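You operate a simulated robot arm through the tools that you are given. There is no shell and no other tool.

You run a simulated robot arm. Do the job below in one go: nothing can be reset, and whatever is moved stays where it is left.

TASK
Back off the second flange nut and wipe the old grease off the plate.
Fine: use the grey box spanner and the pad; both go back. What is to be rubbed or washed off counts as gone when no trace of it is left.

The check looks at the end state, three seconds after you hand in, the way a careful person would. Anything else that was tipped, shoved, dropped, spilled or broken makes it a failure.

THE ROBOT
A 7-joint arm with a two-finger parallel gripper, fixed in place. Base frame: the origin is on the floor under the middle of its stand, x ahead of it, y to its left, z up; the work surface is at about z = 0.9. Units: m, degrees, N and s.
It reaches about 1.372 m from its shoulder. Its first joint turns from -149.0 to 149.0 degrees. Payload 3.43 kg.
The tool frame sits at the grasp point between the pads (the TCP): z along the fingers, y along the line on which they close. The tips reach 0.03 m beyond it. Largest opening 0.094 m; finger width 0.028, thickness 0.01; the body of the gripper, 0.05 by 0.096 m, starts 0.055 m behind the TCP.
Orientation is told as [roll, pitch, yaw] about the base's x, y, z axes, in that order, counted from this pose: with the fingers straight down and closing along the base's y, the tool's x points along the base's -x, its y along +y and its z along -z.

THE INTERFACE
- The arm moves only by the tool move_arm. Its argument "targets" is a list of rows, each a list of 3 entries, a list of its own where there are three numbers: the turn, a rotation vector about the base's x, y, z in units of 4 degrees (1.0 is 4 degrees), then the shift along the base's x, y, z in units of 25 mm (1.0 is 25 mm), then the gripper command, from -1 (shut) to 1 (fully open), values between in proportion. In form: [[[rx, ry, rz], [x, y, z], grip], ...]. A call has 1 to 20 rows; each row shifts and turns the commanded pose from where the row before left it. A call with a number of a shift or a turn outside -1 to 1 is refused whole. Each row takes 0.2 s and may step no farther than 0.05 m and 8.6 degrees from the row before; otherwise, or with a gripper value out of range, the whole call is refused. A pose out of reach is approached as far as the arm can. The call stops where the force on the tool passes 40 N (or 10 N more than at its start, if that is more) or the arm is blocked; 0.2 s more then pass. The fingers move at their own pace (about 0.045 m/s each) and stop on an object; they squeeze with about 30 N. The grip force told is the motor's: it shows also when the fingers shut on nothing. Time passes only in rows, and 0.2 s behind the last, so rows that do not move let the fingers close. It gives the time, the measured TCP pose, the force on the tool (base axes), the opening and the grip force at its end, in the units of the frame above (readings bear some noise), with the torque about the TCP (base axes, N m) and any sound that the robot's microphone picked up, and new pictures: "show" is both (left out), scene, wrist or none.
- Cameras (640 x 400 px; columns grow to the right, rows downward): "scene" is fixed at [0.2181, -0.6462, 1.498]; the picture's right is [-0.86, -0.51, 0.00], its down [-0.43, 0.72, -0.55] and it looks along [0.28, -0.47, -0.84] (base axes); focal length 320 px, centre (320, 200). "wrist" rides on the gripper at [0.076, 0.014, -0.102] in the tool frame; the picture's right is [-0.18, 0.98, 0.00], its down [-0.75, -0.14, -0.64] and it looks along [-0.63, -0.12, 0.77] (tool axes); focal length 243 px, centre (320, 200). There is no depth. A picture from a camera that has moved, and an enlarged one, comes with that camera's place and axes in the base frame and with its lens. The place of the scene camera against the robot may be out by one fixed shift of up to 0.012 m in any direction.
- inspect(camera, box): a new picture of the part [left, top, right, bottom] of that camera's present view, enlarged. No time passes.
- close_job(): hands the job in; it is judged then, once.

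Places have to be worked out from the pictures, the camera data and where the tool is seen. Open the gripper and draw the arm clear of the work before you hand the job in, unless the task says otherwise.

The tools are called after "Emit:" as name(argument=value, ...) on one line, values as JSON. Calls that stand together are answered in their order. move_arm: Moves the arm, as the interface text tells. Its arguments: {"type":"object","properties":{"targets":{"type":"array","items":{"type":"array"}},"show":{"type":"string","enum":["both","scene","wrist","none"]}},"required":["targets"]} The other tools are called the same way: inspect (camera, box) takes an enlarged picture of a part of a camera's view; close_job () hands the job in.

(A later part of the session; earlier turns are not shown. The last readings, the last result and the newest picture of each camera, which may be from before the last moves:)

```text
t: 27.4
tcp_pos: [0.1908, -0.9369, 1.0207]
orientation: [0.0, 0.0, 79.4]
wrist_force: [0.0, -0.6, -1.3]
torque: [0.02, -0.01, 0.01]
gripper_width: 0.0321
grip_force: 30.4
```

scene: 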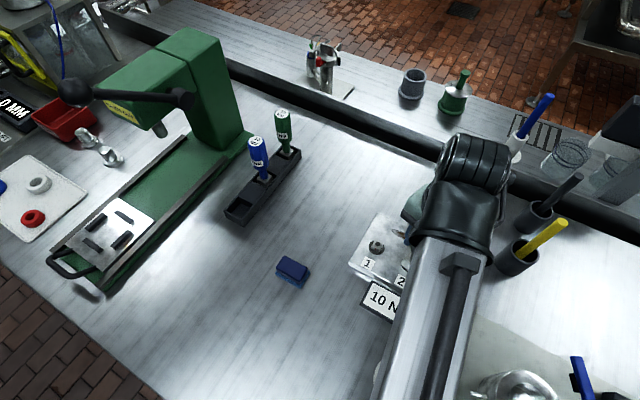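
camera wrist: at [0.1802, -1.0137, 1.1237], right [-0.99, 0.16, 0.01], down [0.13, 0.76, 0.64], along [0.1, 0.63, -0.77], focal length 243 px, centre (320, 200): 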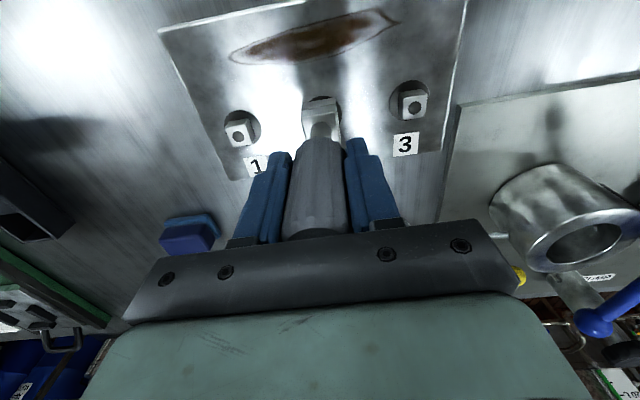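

The load is gone. I'll lift the socket straight off the nut so I can see how far it turned.

Emit:
move_arm(targets=[[[0, 0, 0], [0, 0, 0.2], -1], [[0, 0, 0], [0, 0, 0.2], -1], [[0, 0, 0], [0, 0, 0.3], -1], [[0, 0, 0], [0, 0, 0.5], -1], [[0, 0, 0], [0, 0, 0.8], -1], [[0, 0, 0], [0, 0, 0.6], -1], [[0, 0, 0], [0, 0, 0], -1]], show="both")

Emit:
inspect(camera="wrist", box=[220, 30, 420, 150])

Emit:
inspect(camera="scene", box=[350, 200, 480, 320])

```text
t: 29.0
tcp_pos: [0.1911, -0.9366, 1.0844]
orientation: [0.0, 0.1, 79.2]
wrist_force: [-0.5, 0.4, -1.5]
torque: [0.0, -0.03, 0.0]
gripper_width: 0.032
grip_force: 29.7
camera wrist: at [0.1612, -1.0092, 1.1879], right [-0.93, 0.36, 0.0], down [0.28, 0.71, 0.64], along [0.23, 0.6, -0.77], focal length 243 px, centre (320, 200)
```

scene: 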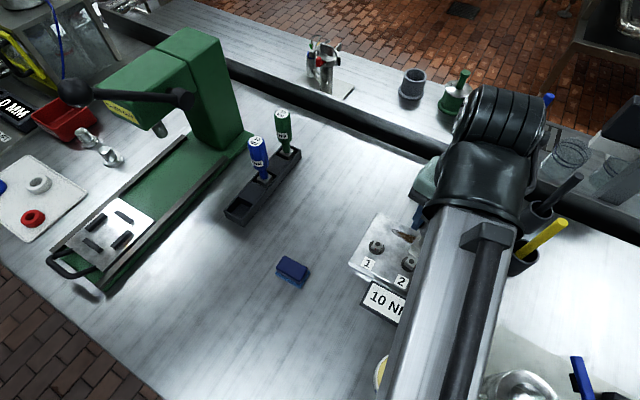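
wrist: 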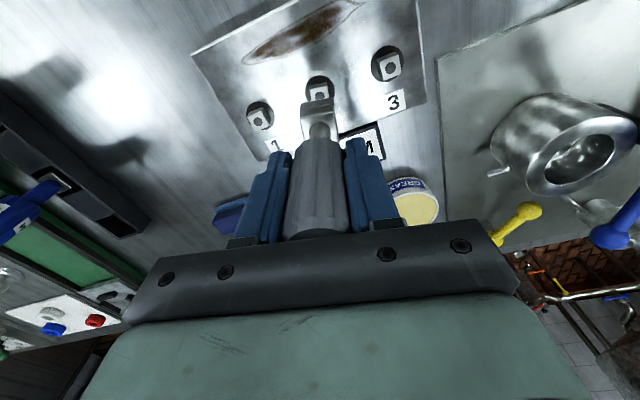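

```text
3.20 times, centred on (320, 90) of wrist
camera zoom: at [0.1612, -1.0092, 1.1879], right [-0.93, 0.36, 0.0], down [0.28, 0.71, 0.64], along [0.23, 0.6, -0.77], focal length 776 px, centre (320, 552)
```

zoom: 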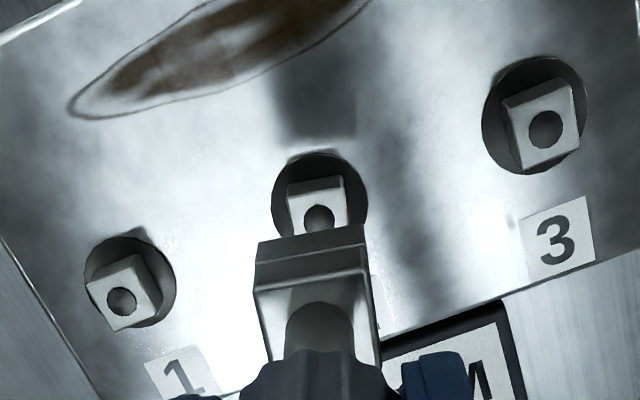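

```text
3.33 times, centred on (415, 260) of scene
camera zoom: at [0.2181, -0.6462, 1.498], right [-0.86, -0.51, 0.0], down [-0.43, 0.72, -0.55], along [0.28, -0.47, -0.84], focal length 1066 px, centre (3, 0)
```

zoom: 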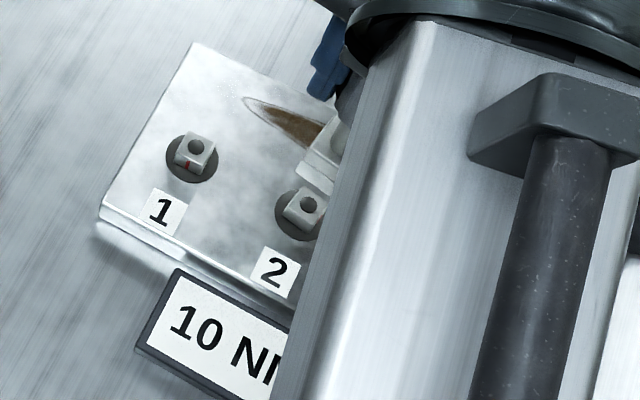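

Nut 2 has turned: its red mark no longer faces the robot and its sides now match the socket at about 80°. To back it off clearly, I'll turn the hand back in the air by about 87°, since the square fits again a quarter turn on, and take a second bite.

Emit:
move_arm(targets=[[[0, 0, -1], [0, 0, 0], -1], [[0, 0, -1], [0, 0, 0], -1], [[0, 0, -1], [0, 0, 0], -1], [[0, 0, -1], [0, 0, 0], -1], [[0, 0, -1], [0, 0, 0], -1], [[0, 0, -1], [0, 0, 0], -1], [[0, 0, -1], [0, 0, 0], -1], [[0, 0, -1], [0, 0, 0], -1], [[0, 0, -1], [0, 0, 0], -1], [[0, 0, -1], [0, 0, 0], -1], [[0, 0, -1], [0, 0, 0], -1], [[0, 0, -1], [0, 0, 0], -1], [[0, 0, -1], [0, 0, 0], -1], [[0, 0, -1], [0, 0, 0], -1], [[0, 0, -1], [0, 0, 0], -1], [[0, 0, -1], [0, 0, 0], -1], [[0, 0, -1], [0, 0, 0], -1], [[0, 0, -1], [0, 0, 0], -1]], show="none")

Emit:
move_arm(targets=[[[0, 0, -1], [0, 0, 0], -1], [[0, 0, -1], [0, 0, 0], -1], [[0, 0, -1], [0, 0, 0], -1], [[0, 0, -0.85], [0, 0, 0], -1], [[0, 0, 0], [0, 0, 0], -1]], show="both")

Emit:
inspect(camera="wrist", box=[260, 40, 400, 140])

```text
t: 32.8
tcp_pos: [0.1894, -0.9364, 1.0855]
orientation: [0.0, 0.0, 7.2]
wrist_force: [0.1, -0.3, -1.2]
torque: [0.02, 0.04, 0.01]
gripper_width: 0.0322
grip_force: 30.2
```

```text
t: 34.0
tcp_pos: [0.1896, -0.9371, 1.0864]
orientation: [0.0, -0.1, -8.2]
wrist_force: [-0.4, -0.4, -0.8]
torque: [0.04, 0.0, -0.01]
gripper_width: 0.0318
grip_force: 29.4
camera wrist: at [0.1157, -0.9123, 1.1883], right [0.32, 0.95, 0.0], down [0.73, -0.25, 0.64], along [0.61, -0.21, -0.77], focal length 243 px, centre (320, 200)
```

scene: 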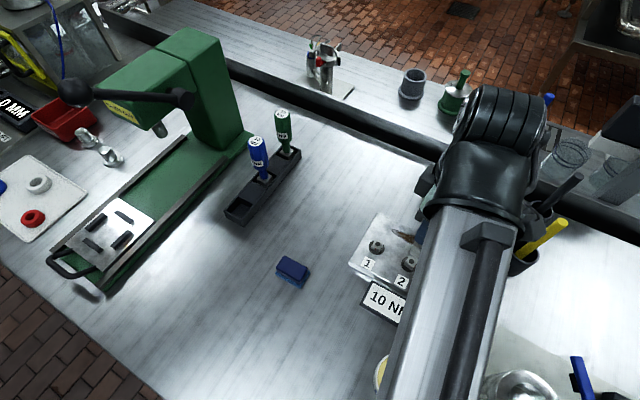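
wrist: 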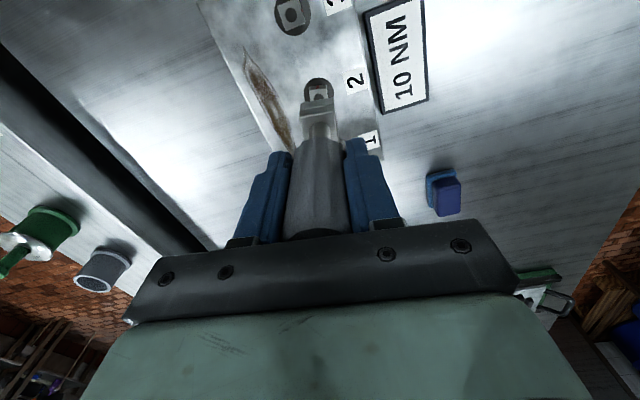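

```text
4.00 times, centred on (330, 90) of wrist
camera zoom: at [0.1157, -0.9123, 1.1883], right [0.32, 0.95, 0.0], down [0.73, -0.25, 0.64], along [0.61, -0.21, -0.77], focal length 970 px, centre (280, 640)
```

zoom: 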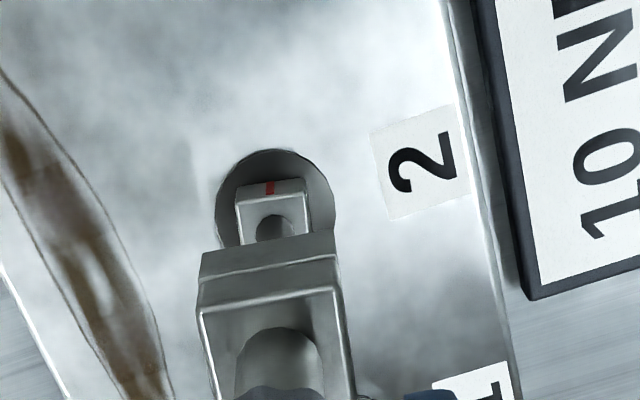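

The red mark now faces -x, so nut 2 has turned anticlockwise by about 80°. The socket lines up with it again, and I'll lower it on for the second bite.

Emit:
move_arm(targets=[[[0, 0, 0], [0, 0, -0.6], -1], [[0, 0, 0], [0, 0, -0.6], -1], [[0, 0, 0], [0, 0, -0.4], -1], [[0, 0, 0], [0, 0, -0.15], -1], [[0, 0, 0], [0, 0, -0.1], -1], [[0, 0, 0], [0, 0, -0.1], -1], [[0, 0, 0], [0, 0, -0.1], -1], [[0, 0, 0], [0, 0, -0.1], -1], [[0, 0, 0], [0, 0, -0.1], -1], [[0, 0, 0], [0, 0, -0.1], -1], [[0, 0, 0], [0, 0, 0], -1]], show="wrist")

Emit:
inspect(camera="wrist", box=[270, 60, 370, 140])

```text
t: 36.4
tcp_pos: [0.1891, -0.9372, 1.027]
orientation: [0.0, 0.1, -8.1]
wrist_force: [1.1, -0.1, -1.8]
torque: [0.0, -0.15, -0.02]
gripper_width: 0.032
grip_force: 29.9
camera wrist: at [0.1156, -0.9125, 1.1293], right [0.32, 0.95, 0.0], down [0.73, -0.25, 0.64], along [0.61, -0.21, -0.77], focal length 243 px, centre (320, 200)
```

wrist: 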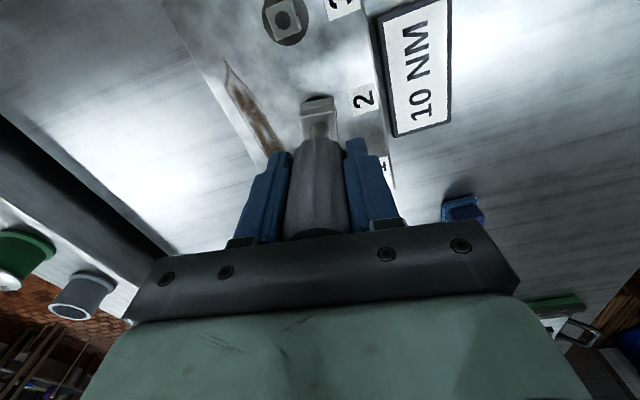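

```text
5.00 times, centred on (320, 100) of wrist
camera zoom: at [0.1156, -0.9125, 1.1293], right [0.32, 0.95, 0.0], down [0.73, -0.25, 0.64], along [0.61, -0.21, -0.77], focal length 1213 px, centre (320, 700)
```

zoom: 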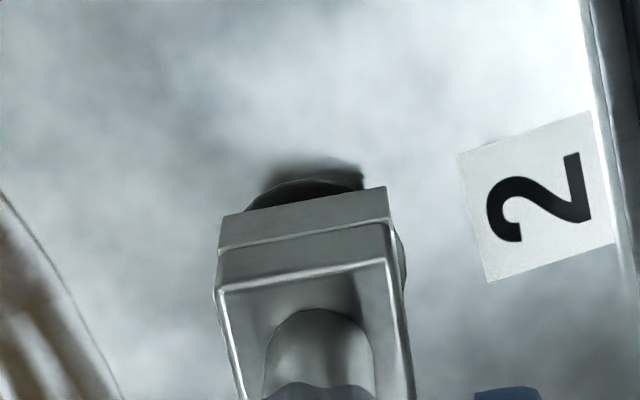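

The socket is over the nut again with almost no force. I'll go down another 3 mm and turn it anticlockwise toward +80°, staying short of the wrist limit.

Emit:
move_arm(targets=[[[0, 0, 0], [0, 0, -0.06], -1], [[0, 0, 0], [0, 0, -0.06], -1], [[0, 0, 0.5], [0, 0, 0], -1], [[0, 0, 0.5], [0, 0, 0], -1], [[0, 0, 1], [0, 0, 0], -1], [[0, 0, 1], [0, 0, 0], -1], [[0, 0, 1], [0, 0, 0], -1], [[0, 0, 1], [0, 0, 0], -1], [[0, 0, 1], [0, 0, 0], -1], [[0, 0, 1], [0, 0, 0], -1]], show="none")

Emit:
move_arm(targets=[[[0, 0, 1], [0, 0, 0], -1], [[0, 0, 1], [0, 0, 0], -1], [[0, 0, 1], [0, 0, 0], -1], [[0, 0, 1], [0, 0, 0], -1], [[0, 0, 1], [0, 0, 0], -1], [[0, 0, 1], [0, 0, 0], -1], [[0, 0, 1], [0, 0, 0], -1], [[0, 0, 0], [0, 0, 0], -1]], show="none")

```text
t: 38.6
tcp_pos: [0.1908, -0.9368, 1.0238]
orientation: [0.0, 0.0, 20.0]
wrist_force: [0.7, -1.9, -0.6]
torque: [-0.15, -0.07, -0.04]
gripper_width: 0.0318
grip_force: 30.1
```

```text
t: 40.4
tcp_pos: [0.1896, -0.9359, 1.0237]
orientation: [0.0, 0.0, 48.0]
wrist_force: [2.0, -1.0, -1.5]
torque: [-0.07, -0.09, -0.01]
gripper_width: 0.0321
grip_force: 30.3
```

It's turning smoothly with small forces, now at 48°. I'll go on by 32° to +80°.

Emit:
move_arm(targets=[[[0, 0, 1], [0, 0, 0], -1], [[0, 0, 1], [0, 0, 0], -1], [[0, 0, 1], [0, 0, 0], -1], [[0, 0, 1], [0, 0, 0], -1], [[0, 0, 1], [0, 0, 0], -1], [[0, 0, 1], [0, 0, 0], -1], [[0, 0, 1], [0, 0, 0], -1], [[0, 0, 1], [0, 0, 0], -1], [[0, 0, 0], [0, 0, 0], -1]], show="none")

```text
t: 42.4
tcp_pos: [0.1895, -0.9366, 1.0233]
orientation: [0.0, 0.1, 80.1]
wrist_force: [0.7, -1.0, -1.0]
torque: [-0.1, -0.03, 0.01]
gripper_width: 0.0321
grip_force: 30.2
```

The forces are about zero at 80°. I'll lift the socket off and look at nut 2 again.

Emit:
move_arm(targets=[[[0, 0, 0], [0, 0, 0.2], -1], [[0, 0, 0], [0, 0, 0.2], -1], [[0, 0, 0], [0, 0, 0.3], -1], [[0, 0, 0], [0, 0, 0.6], -1], [[0, 0, 0], [0, 0, 0.8], -1], [[0, 0, 0], [0, 0, 0.8], -1], [[0, 0, 0], [0, 0, 0.8], -1], [[0, 0, 0], [0, 0, 0.4], -1], [[0, 0, 0], [0, 0, 0], -1]], show="both")

Emit:
inspect(camera="wrist", box=[220, 30, 420, 150])

Emit:
inspect(camera="scene", box=[350, 200, 480, 320])

```text
t: 44.4
tcp_pos: [0.1897, -0.9365, 1.1263]
orientation: [-0.1, 0.0, 80.0]
wrist_force: [-0.4, -0.2, -0.5]
torque: [0.01, -0.02, 0.0]
gripper_width: 0.0319
grip_force: 29.9
camera wrist: at [0.1614, -1.0095, 1.2289], right [-0.94, 0.35, 0.0], down [0.27, 0.72, 0.64], along [0.23, 0.6, -0.77], focal length 243 px, centre (320, 200)
```

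scene: 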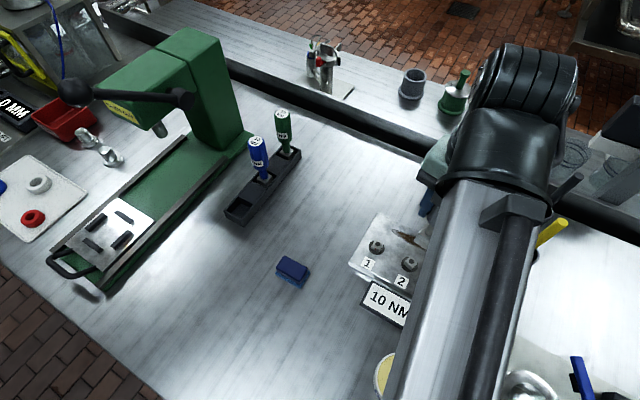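
wrist: 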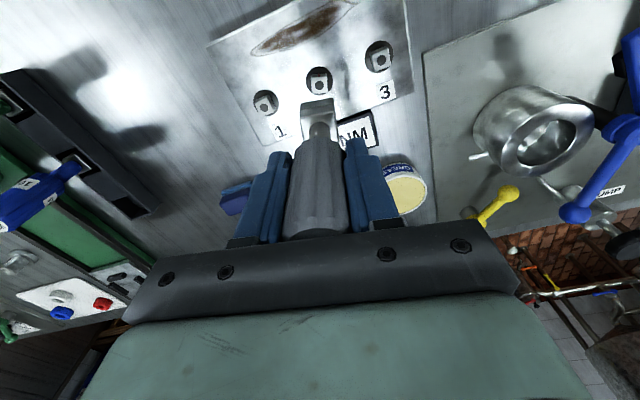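

```text
3.20 times, centred on (320, 90) of wrist
camera zoom: at [0.1614, -1.0095, 1.2289], right [-0.94, 0.35, 0.0], down [0.27, 0.72, 0.64], along [0.23, 0.6, -0.77], focal length 776 px, centre (320, 552)
```

zoom: 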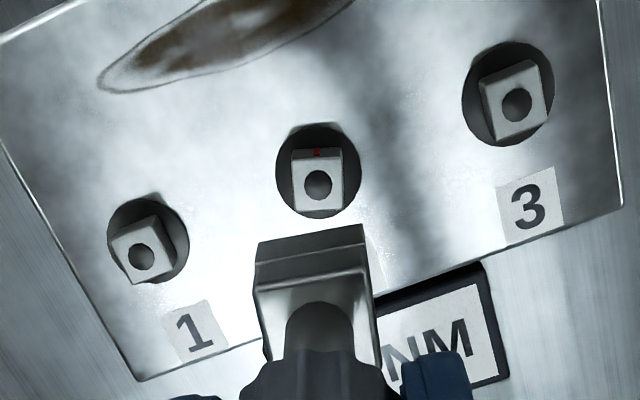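

```text
3.33 times, centred on (415, 260) of scene
camera zoom: at [0.2181, -0.6462, 1.498], right [-0.86, -0.51, 0.0], down [-0.43, 0.72, -0.55], along [0.28, -0.47, -0.84], focal length 1066 px, centre (3, 0)
```

zoom: 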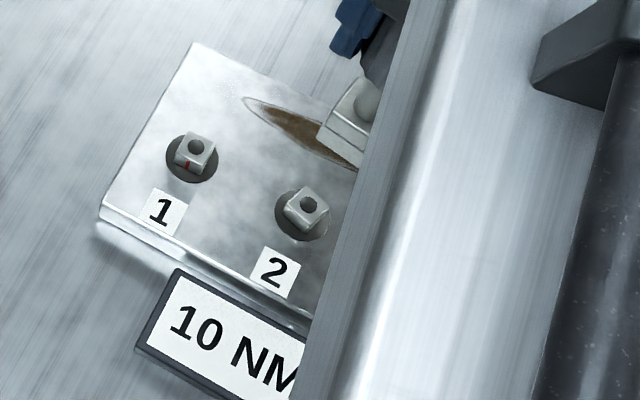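

Nut 2's red mark now faces away from the robot, so it has been backed off anticlockwise by nearly half a turn, while nuts 1 and 3 still show theirs as before. I'll carry the spanner back toward its rack, turning the hand back to its original heading on the way.

Emit:
move_arm(targets=[[[0, 0, -1], [0.3, 0.06, 0.1], -1], [[0, 0, -1], [0.5, 0.1, 0.1], -1], [[0, 0, -1], [0.7, 0.13, 0.1], -1], [[0, 0, -1], [0.7, 0.13, 0.1], -1], [[0, 0, -1], [0.7, 0.13, 0], -1], [[0, 0, -1], [0.7, 0.13, 0], -1], [[0, 0, -1], [0.7, 0.13, 0], -1], [[0, 0, -1], [0.7, 0.13, 0], -1], [[0, 0, -1], [0.7, 0.13, 0], -1], [[0, 0, -1], [0.7, 0.13, 0], -1], [[0, 0, -1], [0.7, 0.13, 0], -1], [[0, 0, -1], [0.7, 0.13, 0], -1], [[0, 0, -1], [0.7, 0.13, 0], -1], [[0, 0, -1], [0.7, 0.13, 0], -1], [[0, 0, -1], [0.7, 0.13, 0], -1], [[0, 0, -1], [0.7, 0.13, 0], -1], [[0, 0, -1], [0.7, 0.13, 0], -1], [[0, 0, -1], [0.7, 0.13, 0], -1], [[0, 0, -1], [0.7, 0.13, 0], -1], [[0, 0, -1], [0.7, 0.13, 0], -1]], show="both")

```text
t: 48.6
tcp_pos: [0.5246, -0.8765, 1.1364]
orientation: [0.0, 0.0, -0.2]
wrist_force: [0.1, 0.7, -1.4]
torque: [-0.02, -0.01, 0.03]
gripper_width: 0.0318
grip_force: 29.9
camera wrist: at [0.4476, -0.8615, 1.239], right [0.19, 0.98, 0.0], down [0.75, -0.14, 0.64], along [0.63, -0.12, -0.77], focal length 243 px, centre (320, 200)
```

scene: 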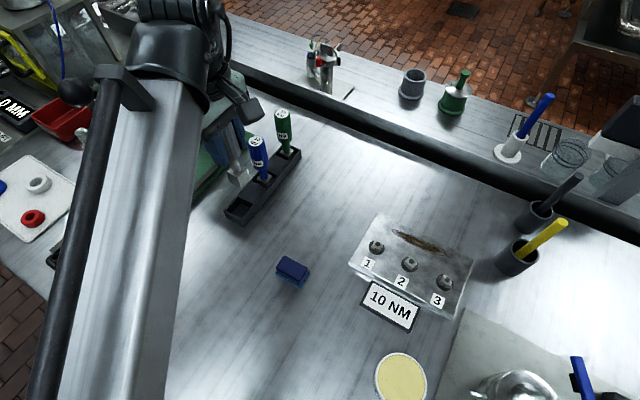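
wrist: 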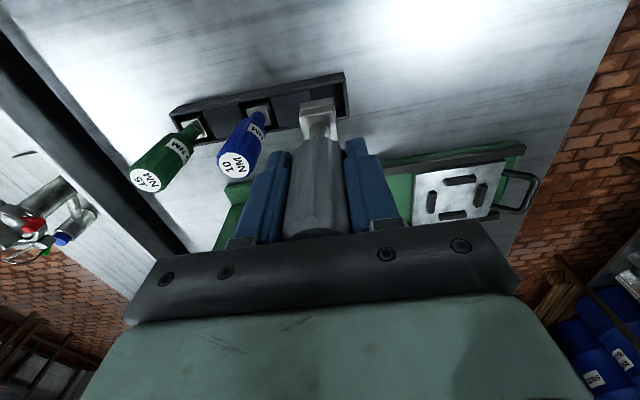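

The hand is back at heading 0, a little short of the rack in x. I'll move the last 27 mm to sit over the empty pocket and check it in an enlarged view.

Emit:
move_arm(targets=[[[0, 0, 0], [0.5, 0.1, 0], -1], [[0, 0, 0], [0.56, 0.11, 0], -1], [[0, 0, 0], [0, 0, -0.5], -1], [[0, 0, 0], [0, 0, -0.5], -1], [[0, 0, 0], [0, 0, 0], -1]], show="wrist")

Emit:
inspect(camera="wrist", box=[260, 60, 390, 180])

Emit:
inspect(camera="scene", box=[180, 100, 300, 240])

```text
t: 49.8
tcp_pos: [0.5505, -0.87, 1.1119]
orientation: [0.0, 0.1, -0.1]
wrist_force: [-1.3, -0.6, -1.2]
torque: [0.0, -0.02, -0.04]
gripper_width: 0.0319
grip_force: 30.3
camera wrist: at [0.4745, -0.856, 1.2141], right [0.19, 0.98, 0.0], down [0.75, -0.14, 0.64], along [0.63, -0.12, -0.77], focal length 243 px, centre (320, 200)
```

wrist: 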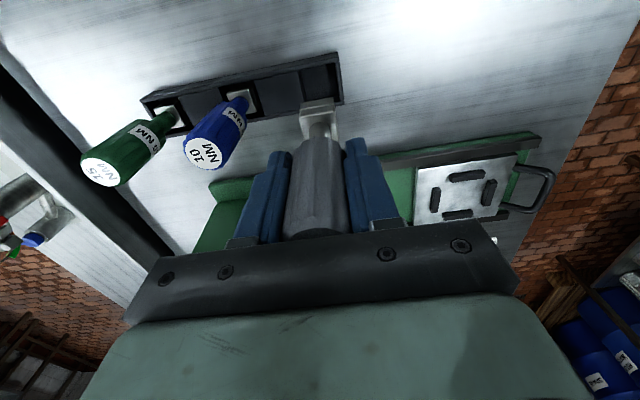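

```text
3.33 times, centred on (325, 120) of wrist
camera zoom: at [0.4745, -0.856, 1.2141], right [0.19, 0.98, 0.0], down [0.75, -0.14, 0.64], along [0.63, -0.12, -0.77], focal length 809 px, centre (303, 467)
```

zoom: 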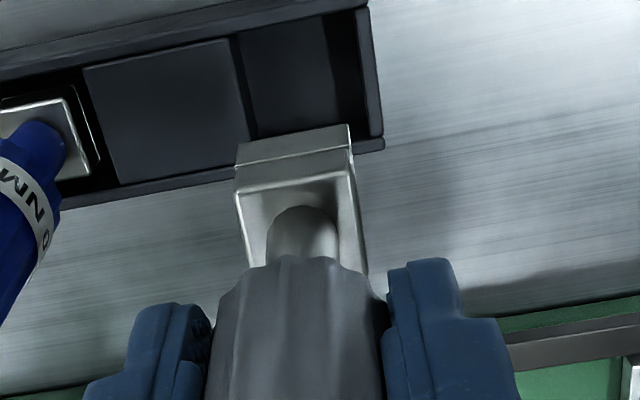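

```text
2.86 times, centred on (240, 170) of scene
camera zoom: at [0.2181, -0.6462, 1.498], right [-0.86, -0.51, 0.0], down [-0.43, 0.72, -0.55], along [0.28, -0.47, -0.84], focal length 913 px, centre (549, 286)
```

zoom: 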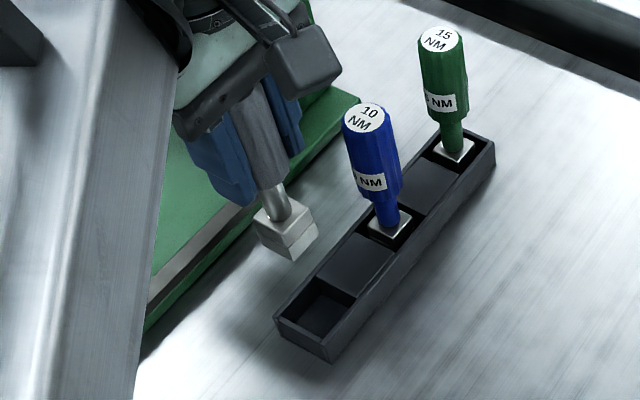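

The position matches where the spanner came out of the rack. I'll lower it, quicker at first and then in small steps as it enters the pocket.

Emit:
move_arm(targets=[[[0, 0, 0], [0, 0, -0.6], -1], [[0, 0, 0], [0, 0, -0.6], -1], [[0, 0, 0], [0, 0, -0.6], -1], [[0, 0, 0], [0, 0, -0.6], -1], [[0, 0, 0], [0, 0, -0.3], -1], [[0, 0, 0], [0, 0, 0], -1]], show="wrist")

Emit:
inspect(camera="wrist", box=[260, 60, 390, 180])

```text
t: 51.2
tcp_pos: [0.5519, -0.8692, 1.0437]
orientation: [0.1, 0.1, -0.2]
wrist_force: [0.1, 0.4, -2.2]
torque: [0.0, -0.02, 0.0]
gripper_width: 0.0321
grip_force: 29.7
camera wrist: at [0.4741, -0.8559, 1.147], right [0.19, 0.98, 0.0], down [0.75, -0.14, 0.64], along [0.63, -0.12, -0.77], focal length 243 px, centre (320, 200)
```

wrist: 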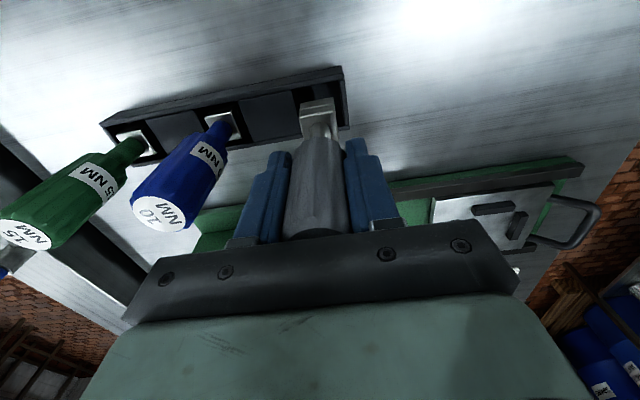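

```text
3.33 times, centred on (325, 120) of wrist
camera zoom: at [0.4741, -0.8559, 1.147], right [0.19, 0.98, 0.0], down [0.75, -0.14, 0.64], along [0.63, -0.12, -0.77], focal length 809 px, centre (303, 467)
```

zoom: 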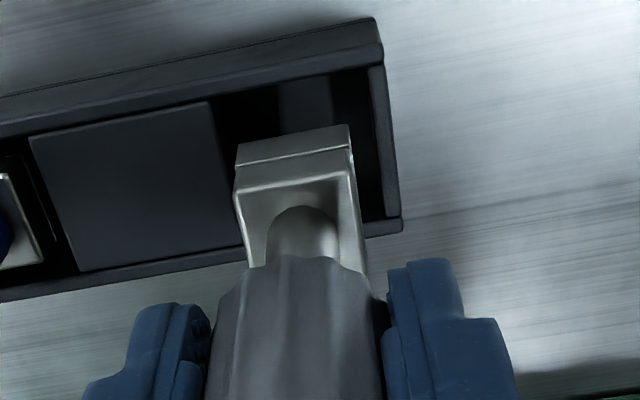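

The head is lined up inside the pocket walls. I'll lower slowly toward the height it was picked from.

Emit:
move_arm(targets=[[[0, 0, 0], [0, 0, -0.2], -1], [[0, 0, 0], [0, 0, -0.2], -1], [[0, 0, 0], [0, 0, -0.2], -1], [[0, 0, 0], [0, 0, -0.2], -1], [[0, 0, 0], [0, 0, -0.2], -1], [[0, 0, 0], [0, 0, -0.2], -1], [[0, 0, 0], [0, 0, -0.2], -1], [[0, 0, 0], [0, 0, -0.15], -1], [[0, 0, 0], [0, 0, 0], -1]], show="wrist")

Emit:
inspect(camera="wrist", box=[260, 60, 390, 180])

```text
t: 53.2
tcp_pos: [0.5517, -0.8701, 1.0053]
orientation: [-0.1, -0.1, 0.0]
wrist_force: [-0.4, -0.4, -1.9]
torque: [0.01, 0.02, 0.0]
gripper_width: 0.0319
grip_force: 30.5
camera wrist: at [0.4744, -0.8559, 1.1075], right [0.19, 0.98, 0.0], down [0.75, -0.14, 0.64], along [0.63, -0.12, -0.77], focal length 243 px, centre (320, 200)
```

wrist: 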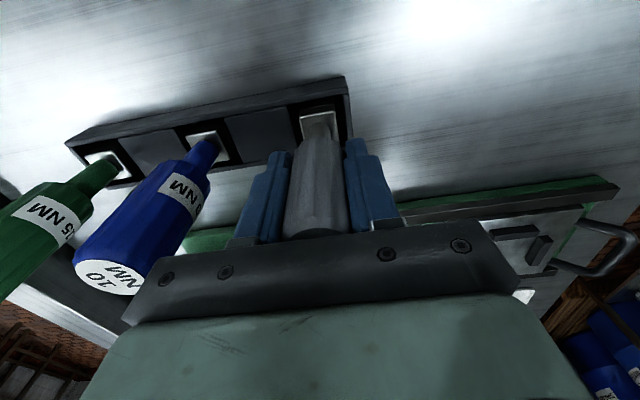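

```text
3.33 times, centred on (325, 120) of wrist
camera zoom: at [0.4744, -0.8559, 1.1075], right [0.19, 0.98, 0.0], down [0.75, -0.14, 0.64], along [0.63, -0.12, -0.77], focal length 809 px, centre (303, 467)
```

zoom: 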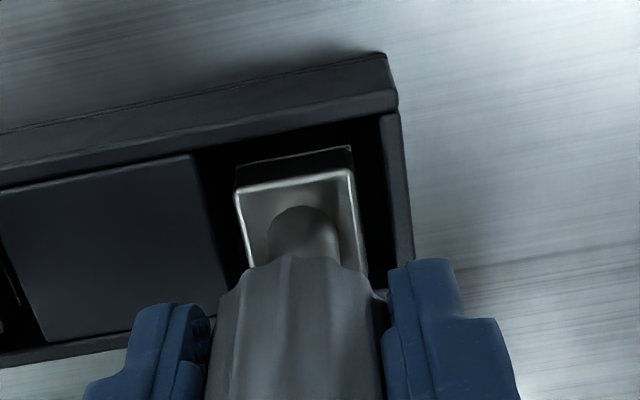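

The head is in the pocket with clearance all round and hasn't touched bottom yet. I'll ease down the last 3 to 4 mm until it touches.

Emit:
move_arm(targets=[[[0, 0, 0], [0, 0, -0.06], -1], [[0, 0, 0], [0, 0, -0.06], -1], [[0, 0, 0], [0, 0, 0], -1]], show="none")

```text
t: 54.0
tcp_pos: [0.5518, -0.8684, 1.0026]
orientation: [0.1, 0.0, -0.1]
wrist_force: [1.1, 0.0, -1.7]
torque: [0.0, 0.01, 0.01]
gripper_width: 0.0323
grip_force: 30.1
```

No floor contact yet. I'll take two more 1 mm steps.

Emit:
move_arm(targets=[[[0, 0, 0], [0, 0, -0.04], -1], [[0, 0, 0], [0, 0, -0.04], -1], [[0, 0, 0], [0, 0, 0], -1]], show="none")

```text
t: 54.8
tcp_pos: [0.5514, -0.869, 1.0018]
orientation: [-0.1, -0.1, -0.1]
wrist_force: [-0.7, -0.9, 16.1]
torque: [0.11, -0.16, -0.01]
gripper_width: 0.0318
grip_force: 29.8
```

It's on the pocket floor with 16 N upward. I'll ease off about 0.6 mm and open the fingers.

Emit:
move_arm(targets=[[[0, 0, 0], [0, 0, 0.025], -1], [[0, 0, 0], [0, 0, 0], 0.2], [[0, 0, 0], [0, 0, 0], 0.6], [[0, 0, 0], [0, 0, 0], 1], [[0, 0, 0], [0, 0, 0], 1], [[0, 0, 0], [0, 0, 0], 1]], show="wrist")

Emit:
inspect(camera="wrist", box=[220, 60, 430, 190])

```text
t: 56.2
tcp_pos: [0.5515, -0.8697, 1.0013]
orientation: [0.1, 0.1, -0.1]
wrist_force: [-0.3, -0.9, -0.4]
torque: [0.0, 0.01, -0.02]
gripper_width: 0.0939
grip_force: 0.0
camera wrist: at [0.4744, -0.8556, 1.1032], right [0.19, 0.98, 0.0], down [0.75, -0.14, 0.64], along [0.63, -0.12, -0.77], focal length 243 px, centre (320, 200)
```

wrist: 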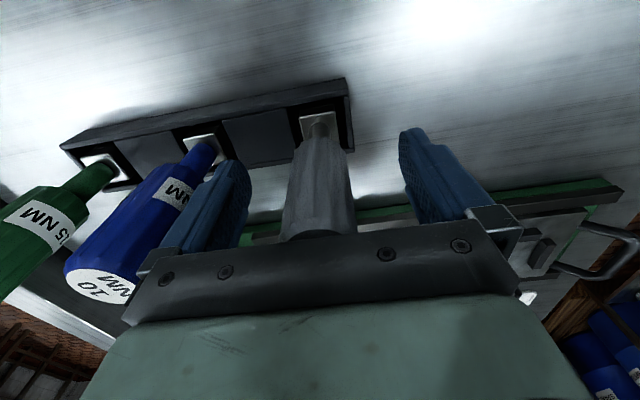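

```text
3.05 times, centred on (325, 125) of wrist
camera zoom: at [0.4744, -0.8556, 1.1032], right [0.19, 0.98, 0.0], down [0.75, -0.14, 0.64], along [0.63, -0.12, -0.77], focal length 739 px, centre (305, 429)
```

zoom: 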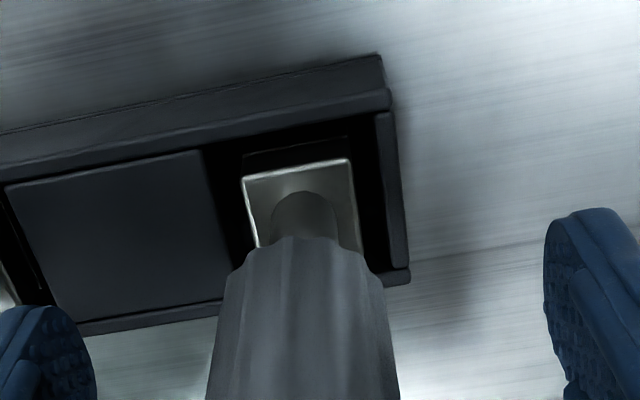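

The grey spanner is standing upright in its own pocket and the fingers are free. I'll rise straight up clear of it, then move toward the pad.

Emit:
move_arm(targets=[[[0, 0, 0], [0, 0, 0.4], 1], [[0, 0, 0], [0, 0, 0.8], 1], [[0, 0, 0], [0, 0, 0.9], 1], [[0, 0, 0], [0, 0, 0.9], 1], [[0, 0, 0], [0, 0, 0.9], 1], [[0, 0, 0], [0, 0, 0.3], 1], [[0, 0, 0], [-0.8, 0.28, 0], 1], [[0, 0, 0], [-0.9, 0.32, 0], 1], [[0, 0, 0], [-0.9, 0.32, 0], 1], [[0, 0, 0], [-0.9, 0.32, 0], 1], [[0, 0, 0], [-0.9, 0.32, 0], 1], [[0, 0, 0], [-0.9, 0.32, 0], 1], [[0, 0, 0], [-0.9, 0.32, 0], 1], [[0, 0, 0], [-0.8, 0.25, 0], 1], [[0, 0, 0], [0, 0, 0], 1]], show="both")

Emit:
inspect(camera="scene", box=[200, 100, 320, 240])

Emit:
inspect(camera="wrist", box=[240, 60, 400, 180])

```text
t: 59.4
tcp_pos: [0.3768, -0.8087, 1.1062]
orientation: [0.0, 0.0, 0.0]
wrist_force: [-0.8, -0.3, -0.1]
torque: [0.02, 0.01, -0.01]
gripper_width: 0.0938
grip_force: 0.0
camera wrist: at [0.2993, -0.7943, 1.2088], right [0.19, 0.98, 0.0], down [0.75, -0.14, 0.64], along [0.63, -0.12, -0.77], focal length 243 px, centre (320, 200)
```

scene: 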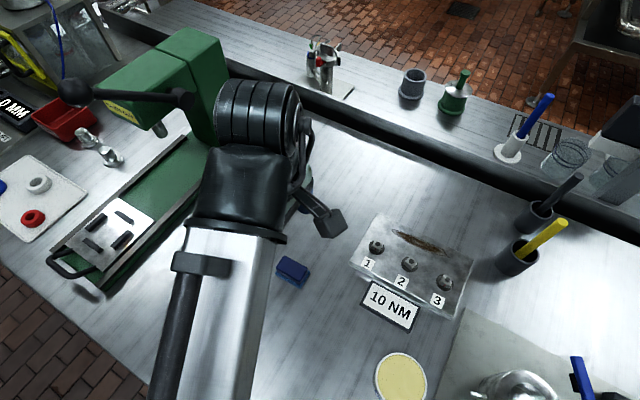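
wrist: 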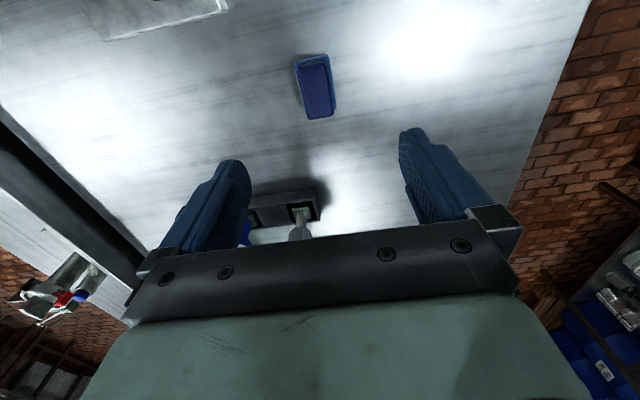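

```text
2.86 times, centred on (260, 170) of scene
camera zoom: at [0.2181, -0.6462, 1.498], right [-0.86, -0.51, 0.0], down [-0.43, 0.72, -0.55], along [0.28, -0.47, -0.84], focal length 913 px, centre (491, 286)
```

zoom: 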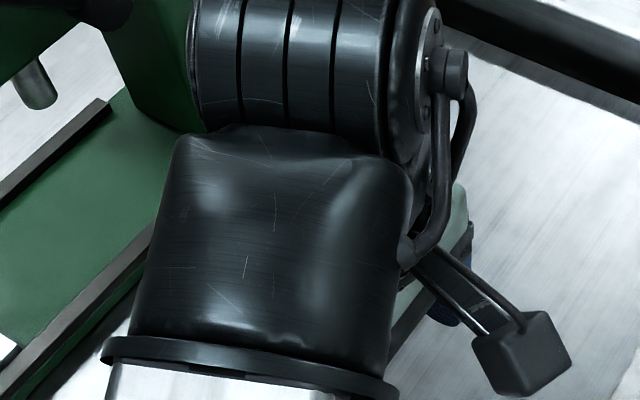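

```text
3.33 times, centred on (320, 120) of wrist
camera zoom: at [0.2993, -0.7943, 1.2088], right [0.19, 0.98, 0.0], down [0.75, -0.14, 0.64], along [0.63, -0.12, -0.77], focal length 809 px, centre (320, 467)
```

zoom: 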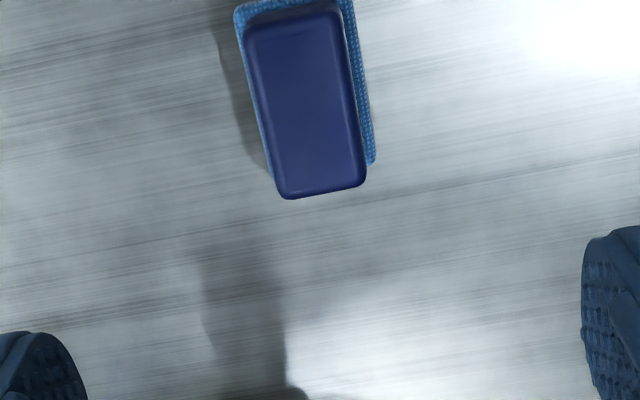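

The spanner is standing in the rack, and the pad is ahead of the fingers, long side along x, at about (0.374, -0.811). I'll lower partway above it and take another look to centre on the grip block.

Emit:
move_arm(targets=[[[0, 0, 0], [-0.1, -0.12, -0.8], 1], [[0, 0, 0], [0, 0, -0.8], 1], [[0, 0, 0], [0, 0, -0.8], 1], [[0, 0, 0], [0, 0, -0.6], 1], [[0, 0, 0], [0, 0, 0], 1]], show="both")

Emit:
inspect(camera="wrist", box=[240, 70, 400, 190])

Emit:
inspect(camera="scene", box=[220, 200, 340, 310])

```text
t: 60.6
tcp_pos: [0.3746, -0.8125, 1.0309]
orientation: [0.0, 0.0, 0.0]
wrist_force: [-0.8, 0.1, -0.6]
torque: [0.0, -0.04, -0.06]
gripper_width: 0.0941
grip_force: 0.0
camera wrist: at [0.2968, -0.7976, 1.1333], right [0.19, 0.98, 0.0], down [0.75, -0.14, 0.64], along [0.63, -0.12, -0.77], focal length 243 px, centre (320, 200)
```

scene: 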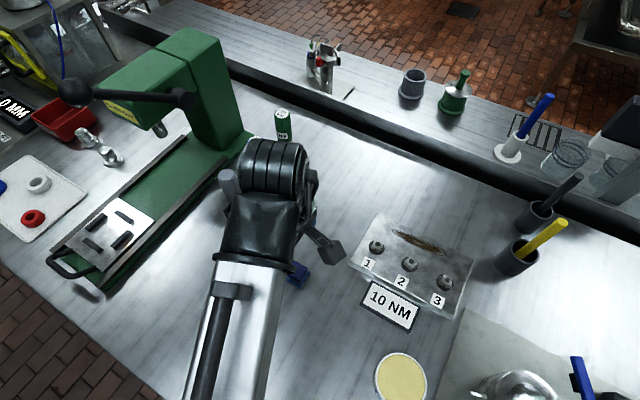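
wrist: 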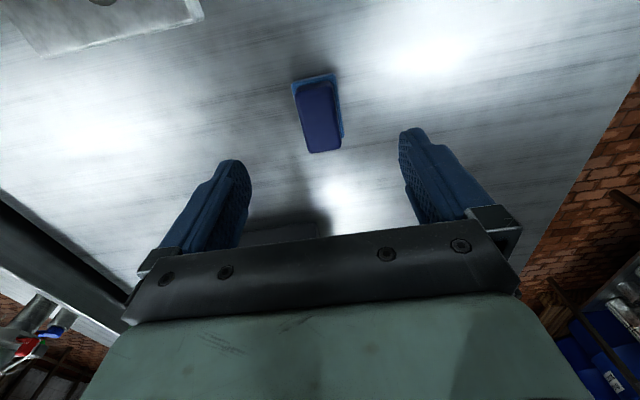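

```text
3.33 times, centred on (320, 130) of wrist
camera zoom: at [0.2968, -0.7976, 1.1333], right [0.19, 0.98, 0.0], down [0.75, -0.14, 0.64], along [0.63, -0.12, -0.77], focal length 809 px, centre (320, 433)
```

zoom: 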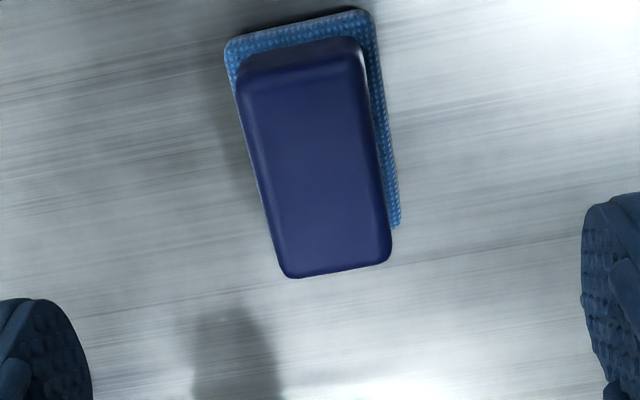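

```text
3.64 times, centred on (280, 255) of scene
camera zoom: at [0.2181, -0.6462, 1.498], right [-0.86, -0.51, 0.0], down [-0.43, 0.72, -0.55], along [0.28, -0.47, -0.84], focal length 1162 px, centre (466, 0)
```

zoom: 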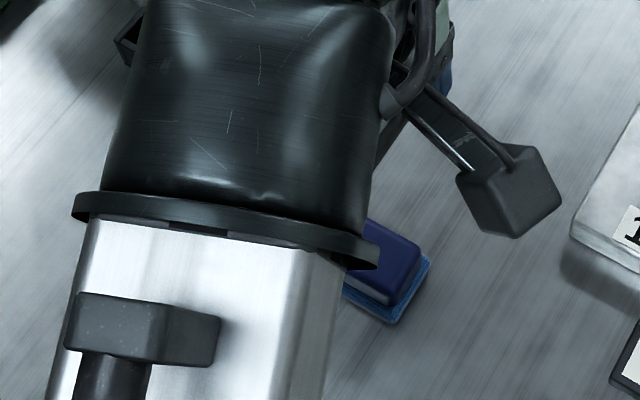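

The grip block is centred under the TCP at about (0.373, -0.811), its top near z 0.94, lying square to the base. I'll lower so the tips straddle the block but stay above the fabric, then look.

Emit:
move_arm(targets=[[[0, 0, 0], [0, 0, -0.8], 1], [[0, 0, 0], [0, 0, -0.8], 1], [[0, 0, 0], [0, 0, -0.8], 1], [[0, 0, 0], [0, 0, -0.5], 0.6], [[0, 0, 0], [0, 0, 0], 0.2], [[0, 0, 0], [0, 0, 0], 0]], show="both")

Emit:
inspect(camera="wrist", box=[240, 100, 400, 220])

Emit:
inspect(camera="scene", box=[240, 220, 340, 310])

```text
t: 62.0
tcp_pos: [0.3736, -0.811, 0.9586]
orientation: [-0.1, 0.0, -0.2]
wrist_force: [0.3, 0.2, 0.0]
torque: [0.01, 0.03, 0.02]
gripper_width: 0.0469
grip_force: 0.0
camera wrist: at [0.2972, -0.7974, 1.0606], right [0.19, 0.98, 0.0], down [0.75, -0.14, 0.64], along [0.63, -0.12, -0.77], focal length 243 px, centre (320, 200)
```

scene: 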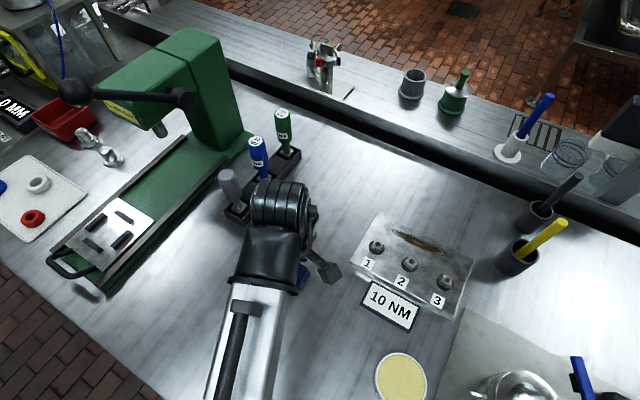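
wrist: 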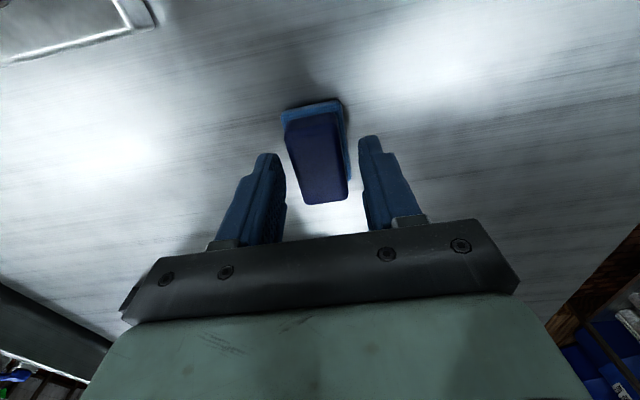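

```text
3.33 times, centred on (320, 160) of wrist
camera zoom: at [0.2972, -0.7974, 1.0606], right [0.19, 0.98, 0.0], down [0.75, -0.14, 0.64], along [0.63, -0.12, -0.77], focal length 809 px, centre (320, 333)
```

zoom: 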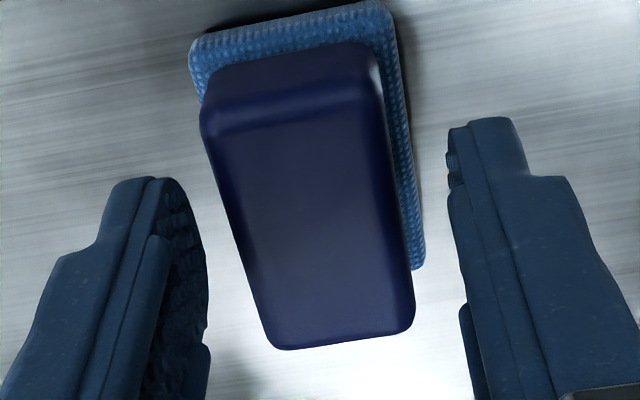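

```text
4.44 times, centred on (290, 265) of scene
camera zoom: at [0.2181, -0.6462, 1.498], right [-0.86, -0.51, 0.0], down [-0.43, 0.72, -0.55], along [0.28, -0.47, -0.84], focal length 1421 px, centre (453, -89)
```

zoom: 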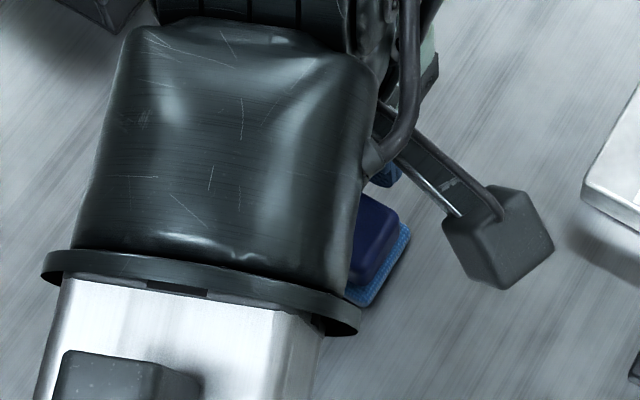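

The fingers straddle the block and the tips are at about z 0.929. The block runs from about 0.916 to 0.938, so I'll go down 6.5 mm more and then close.

Emit:
move_arm(targets=[[[0, 0, 0], [-0.02, 0, -0.13], 0], [[0, 0, 0], [0, 0, -0.13], 0], [[0, 0, 0], [0, 0, 0], -0.3], [[0, 0, 0], [0, 0, 0], -1], [[0, 0, 0], [0, 0, 0], -1], [[0, 0, 0], [0, 0, 0], -1]], show="wrist")

Emit:
inspect(camera="wrist", box=[240, 100, 400, 220])

```text
t: 63.4
tcp_pos: [0.3743, -0.8101, 0.9516]
orientation: [0.0, 0.0, -0.1]
wrist_force: [-0.5, -0.3, 0.5]
torque: [0.04, 0.02, -0.02]
gripper_width: 0.0309
grip_force: 29.5
camera wrist: at [0.2964, -0.7971, 1.0542], right [0.19, 0.98, 0.0], down [0.75, -0.14, 0.64], along [0.63, -0.12, -0.77], focal length 243 px, centre (320, 200)
```

wrist: 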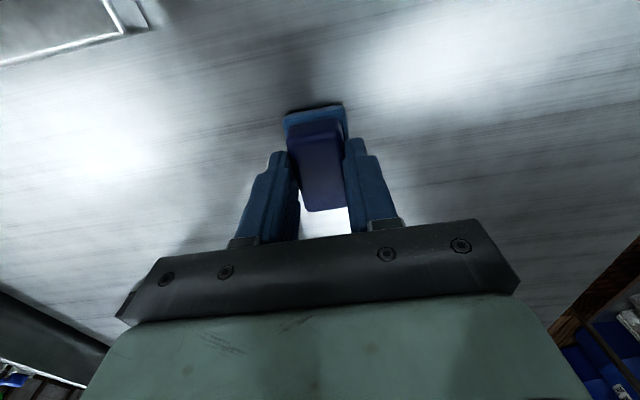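

```text
3.33 times, centred on (320, 160) of wrist
camera zoom: at [0.2964, -0.7971, 1.0542], right [0.19, 0.98, 0.0], down [0.75, -0.14, 0.64], along [0.63, -0.12, -0.77], focal length 809 px, centre (320, 333)
```

zoom: 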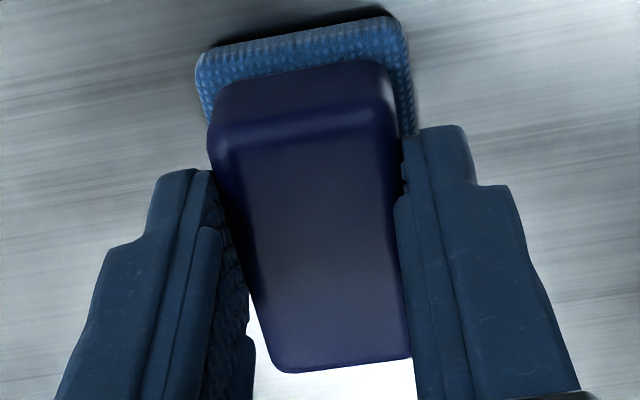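

The block is held firmly at 0.031 m. I'll lift the pad and carry it over to the far strip of the plate above the grease, keeping well above the nuts.

Emit:
move_arm(targets=[[[0, 0, 0], [0, 0, 0.3], -1], [[0, 0, 0], [0, 0, 0.7], -1], [[0, 0, 0], [0, 0, 0.9], -1], [[0, 0, 0], [0, 0, 0.9], -1], [[0, 0, 0], [0, 0, 0.8], -1], [[0, 0, 0], [-0.53, -0.73, 0], -1], [[0, 0, 0], [-0.53, -0.73, 0], -1], [[0, 0, 0], [-0.53, -0.73, 0], -1], [[0, 0, 0], [-0.53, -0.73, 0], -1], [[0, 0, 0], [-0.53, -0.73, 0], -1], [[0, 0, 0], [-0.53, -0.73, 0], -1], [[0, 0, 0], [-0.53, -0.73, 0], -1], [[0, 0, 0], [-0.53, -0.73, 0], -1], [[0, 0, 0], [-0.53, -0.73, 0], -1], [[0, 0, 0], [-0.53, -0.73, 0], -1], [[0, 0, 0], [0, 0, 0], -1]], show="both")

Emit:
inspect(camera="wrist", box=[220, 20, 420, 160])

Emit:
inspect(camera="scene", box=[340, 180, 580, 340])

```text
t: 66.8
tcp_pos: [0.2417, -0.9933, 1.0424]
orientation: [0.1, 0.1, -0.1]
wrist_force: [-1.4, 0.3, 0.3]
torque: [0.0, -0.02, 0.01]
gripper_width: 0.0307
grip_force: 30.0
camera wrist: at [0.1643, -0.9798, 1.1443], right [0.19, 0.98, 0.0], down [0.75, -0.14, 0.64], along [0.63, -0.12, -0.77], focal length 243 px, centre (320, 200)
```

scene: 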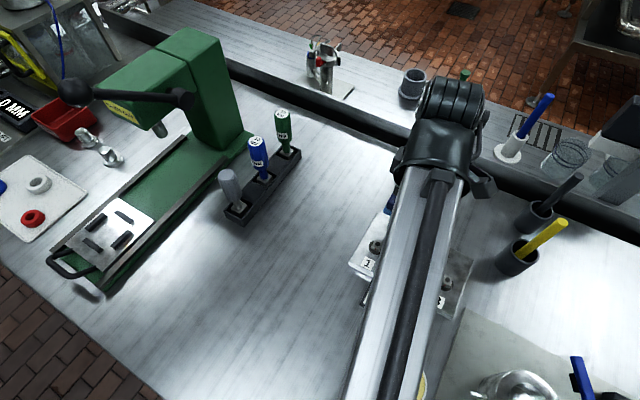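
wrist: 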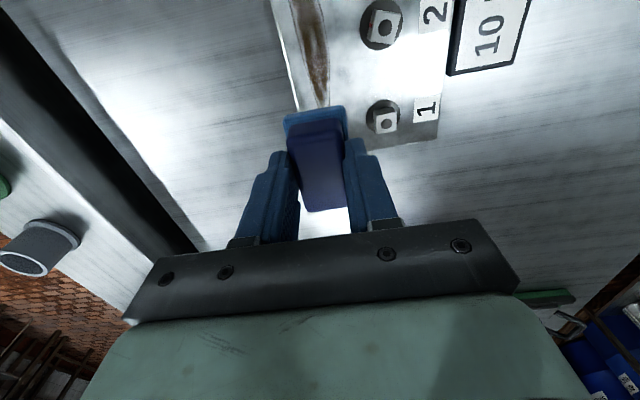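

```text
2.86 times, centred on (320, 90) of wrist
camera zoom: at [0.1643, -0.9798, 1.1443], right [0.19, 0.98, 0.0], down [0.75, -0.14, 0.64], along [0.63, -0.12, -0.77], focal length 693 px, centre (320, 514)
```

zoom: 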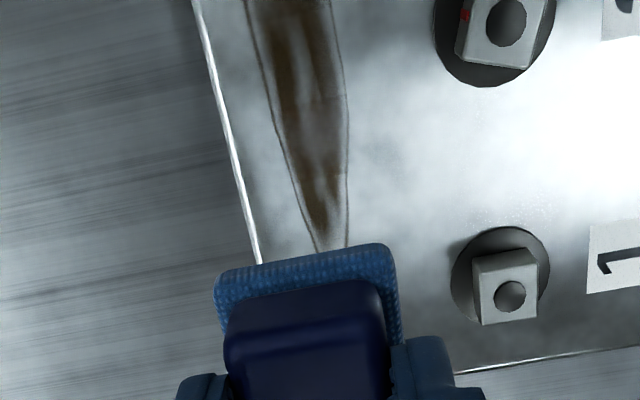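

```text
2.50 times, centred on (460, 260) of scene
camera zoom: at [0.2181, -0.6462, 1.498], right [-0.86, -0.51, 0.0], down [-0.43, 0.72, -0.55], along [0.28, -0.47, -0.84], focal length 799 px, centre (-30, 50)
```

zoom: 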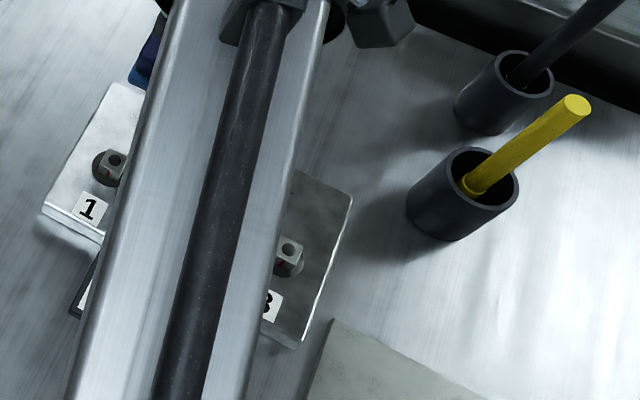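

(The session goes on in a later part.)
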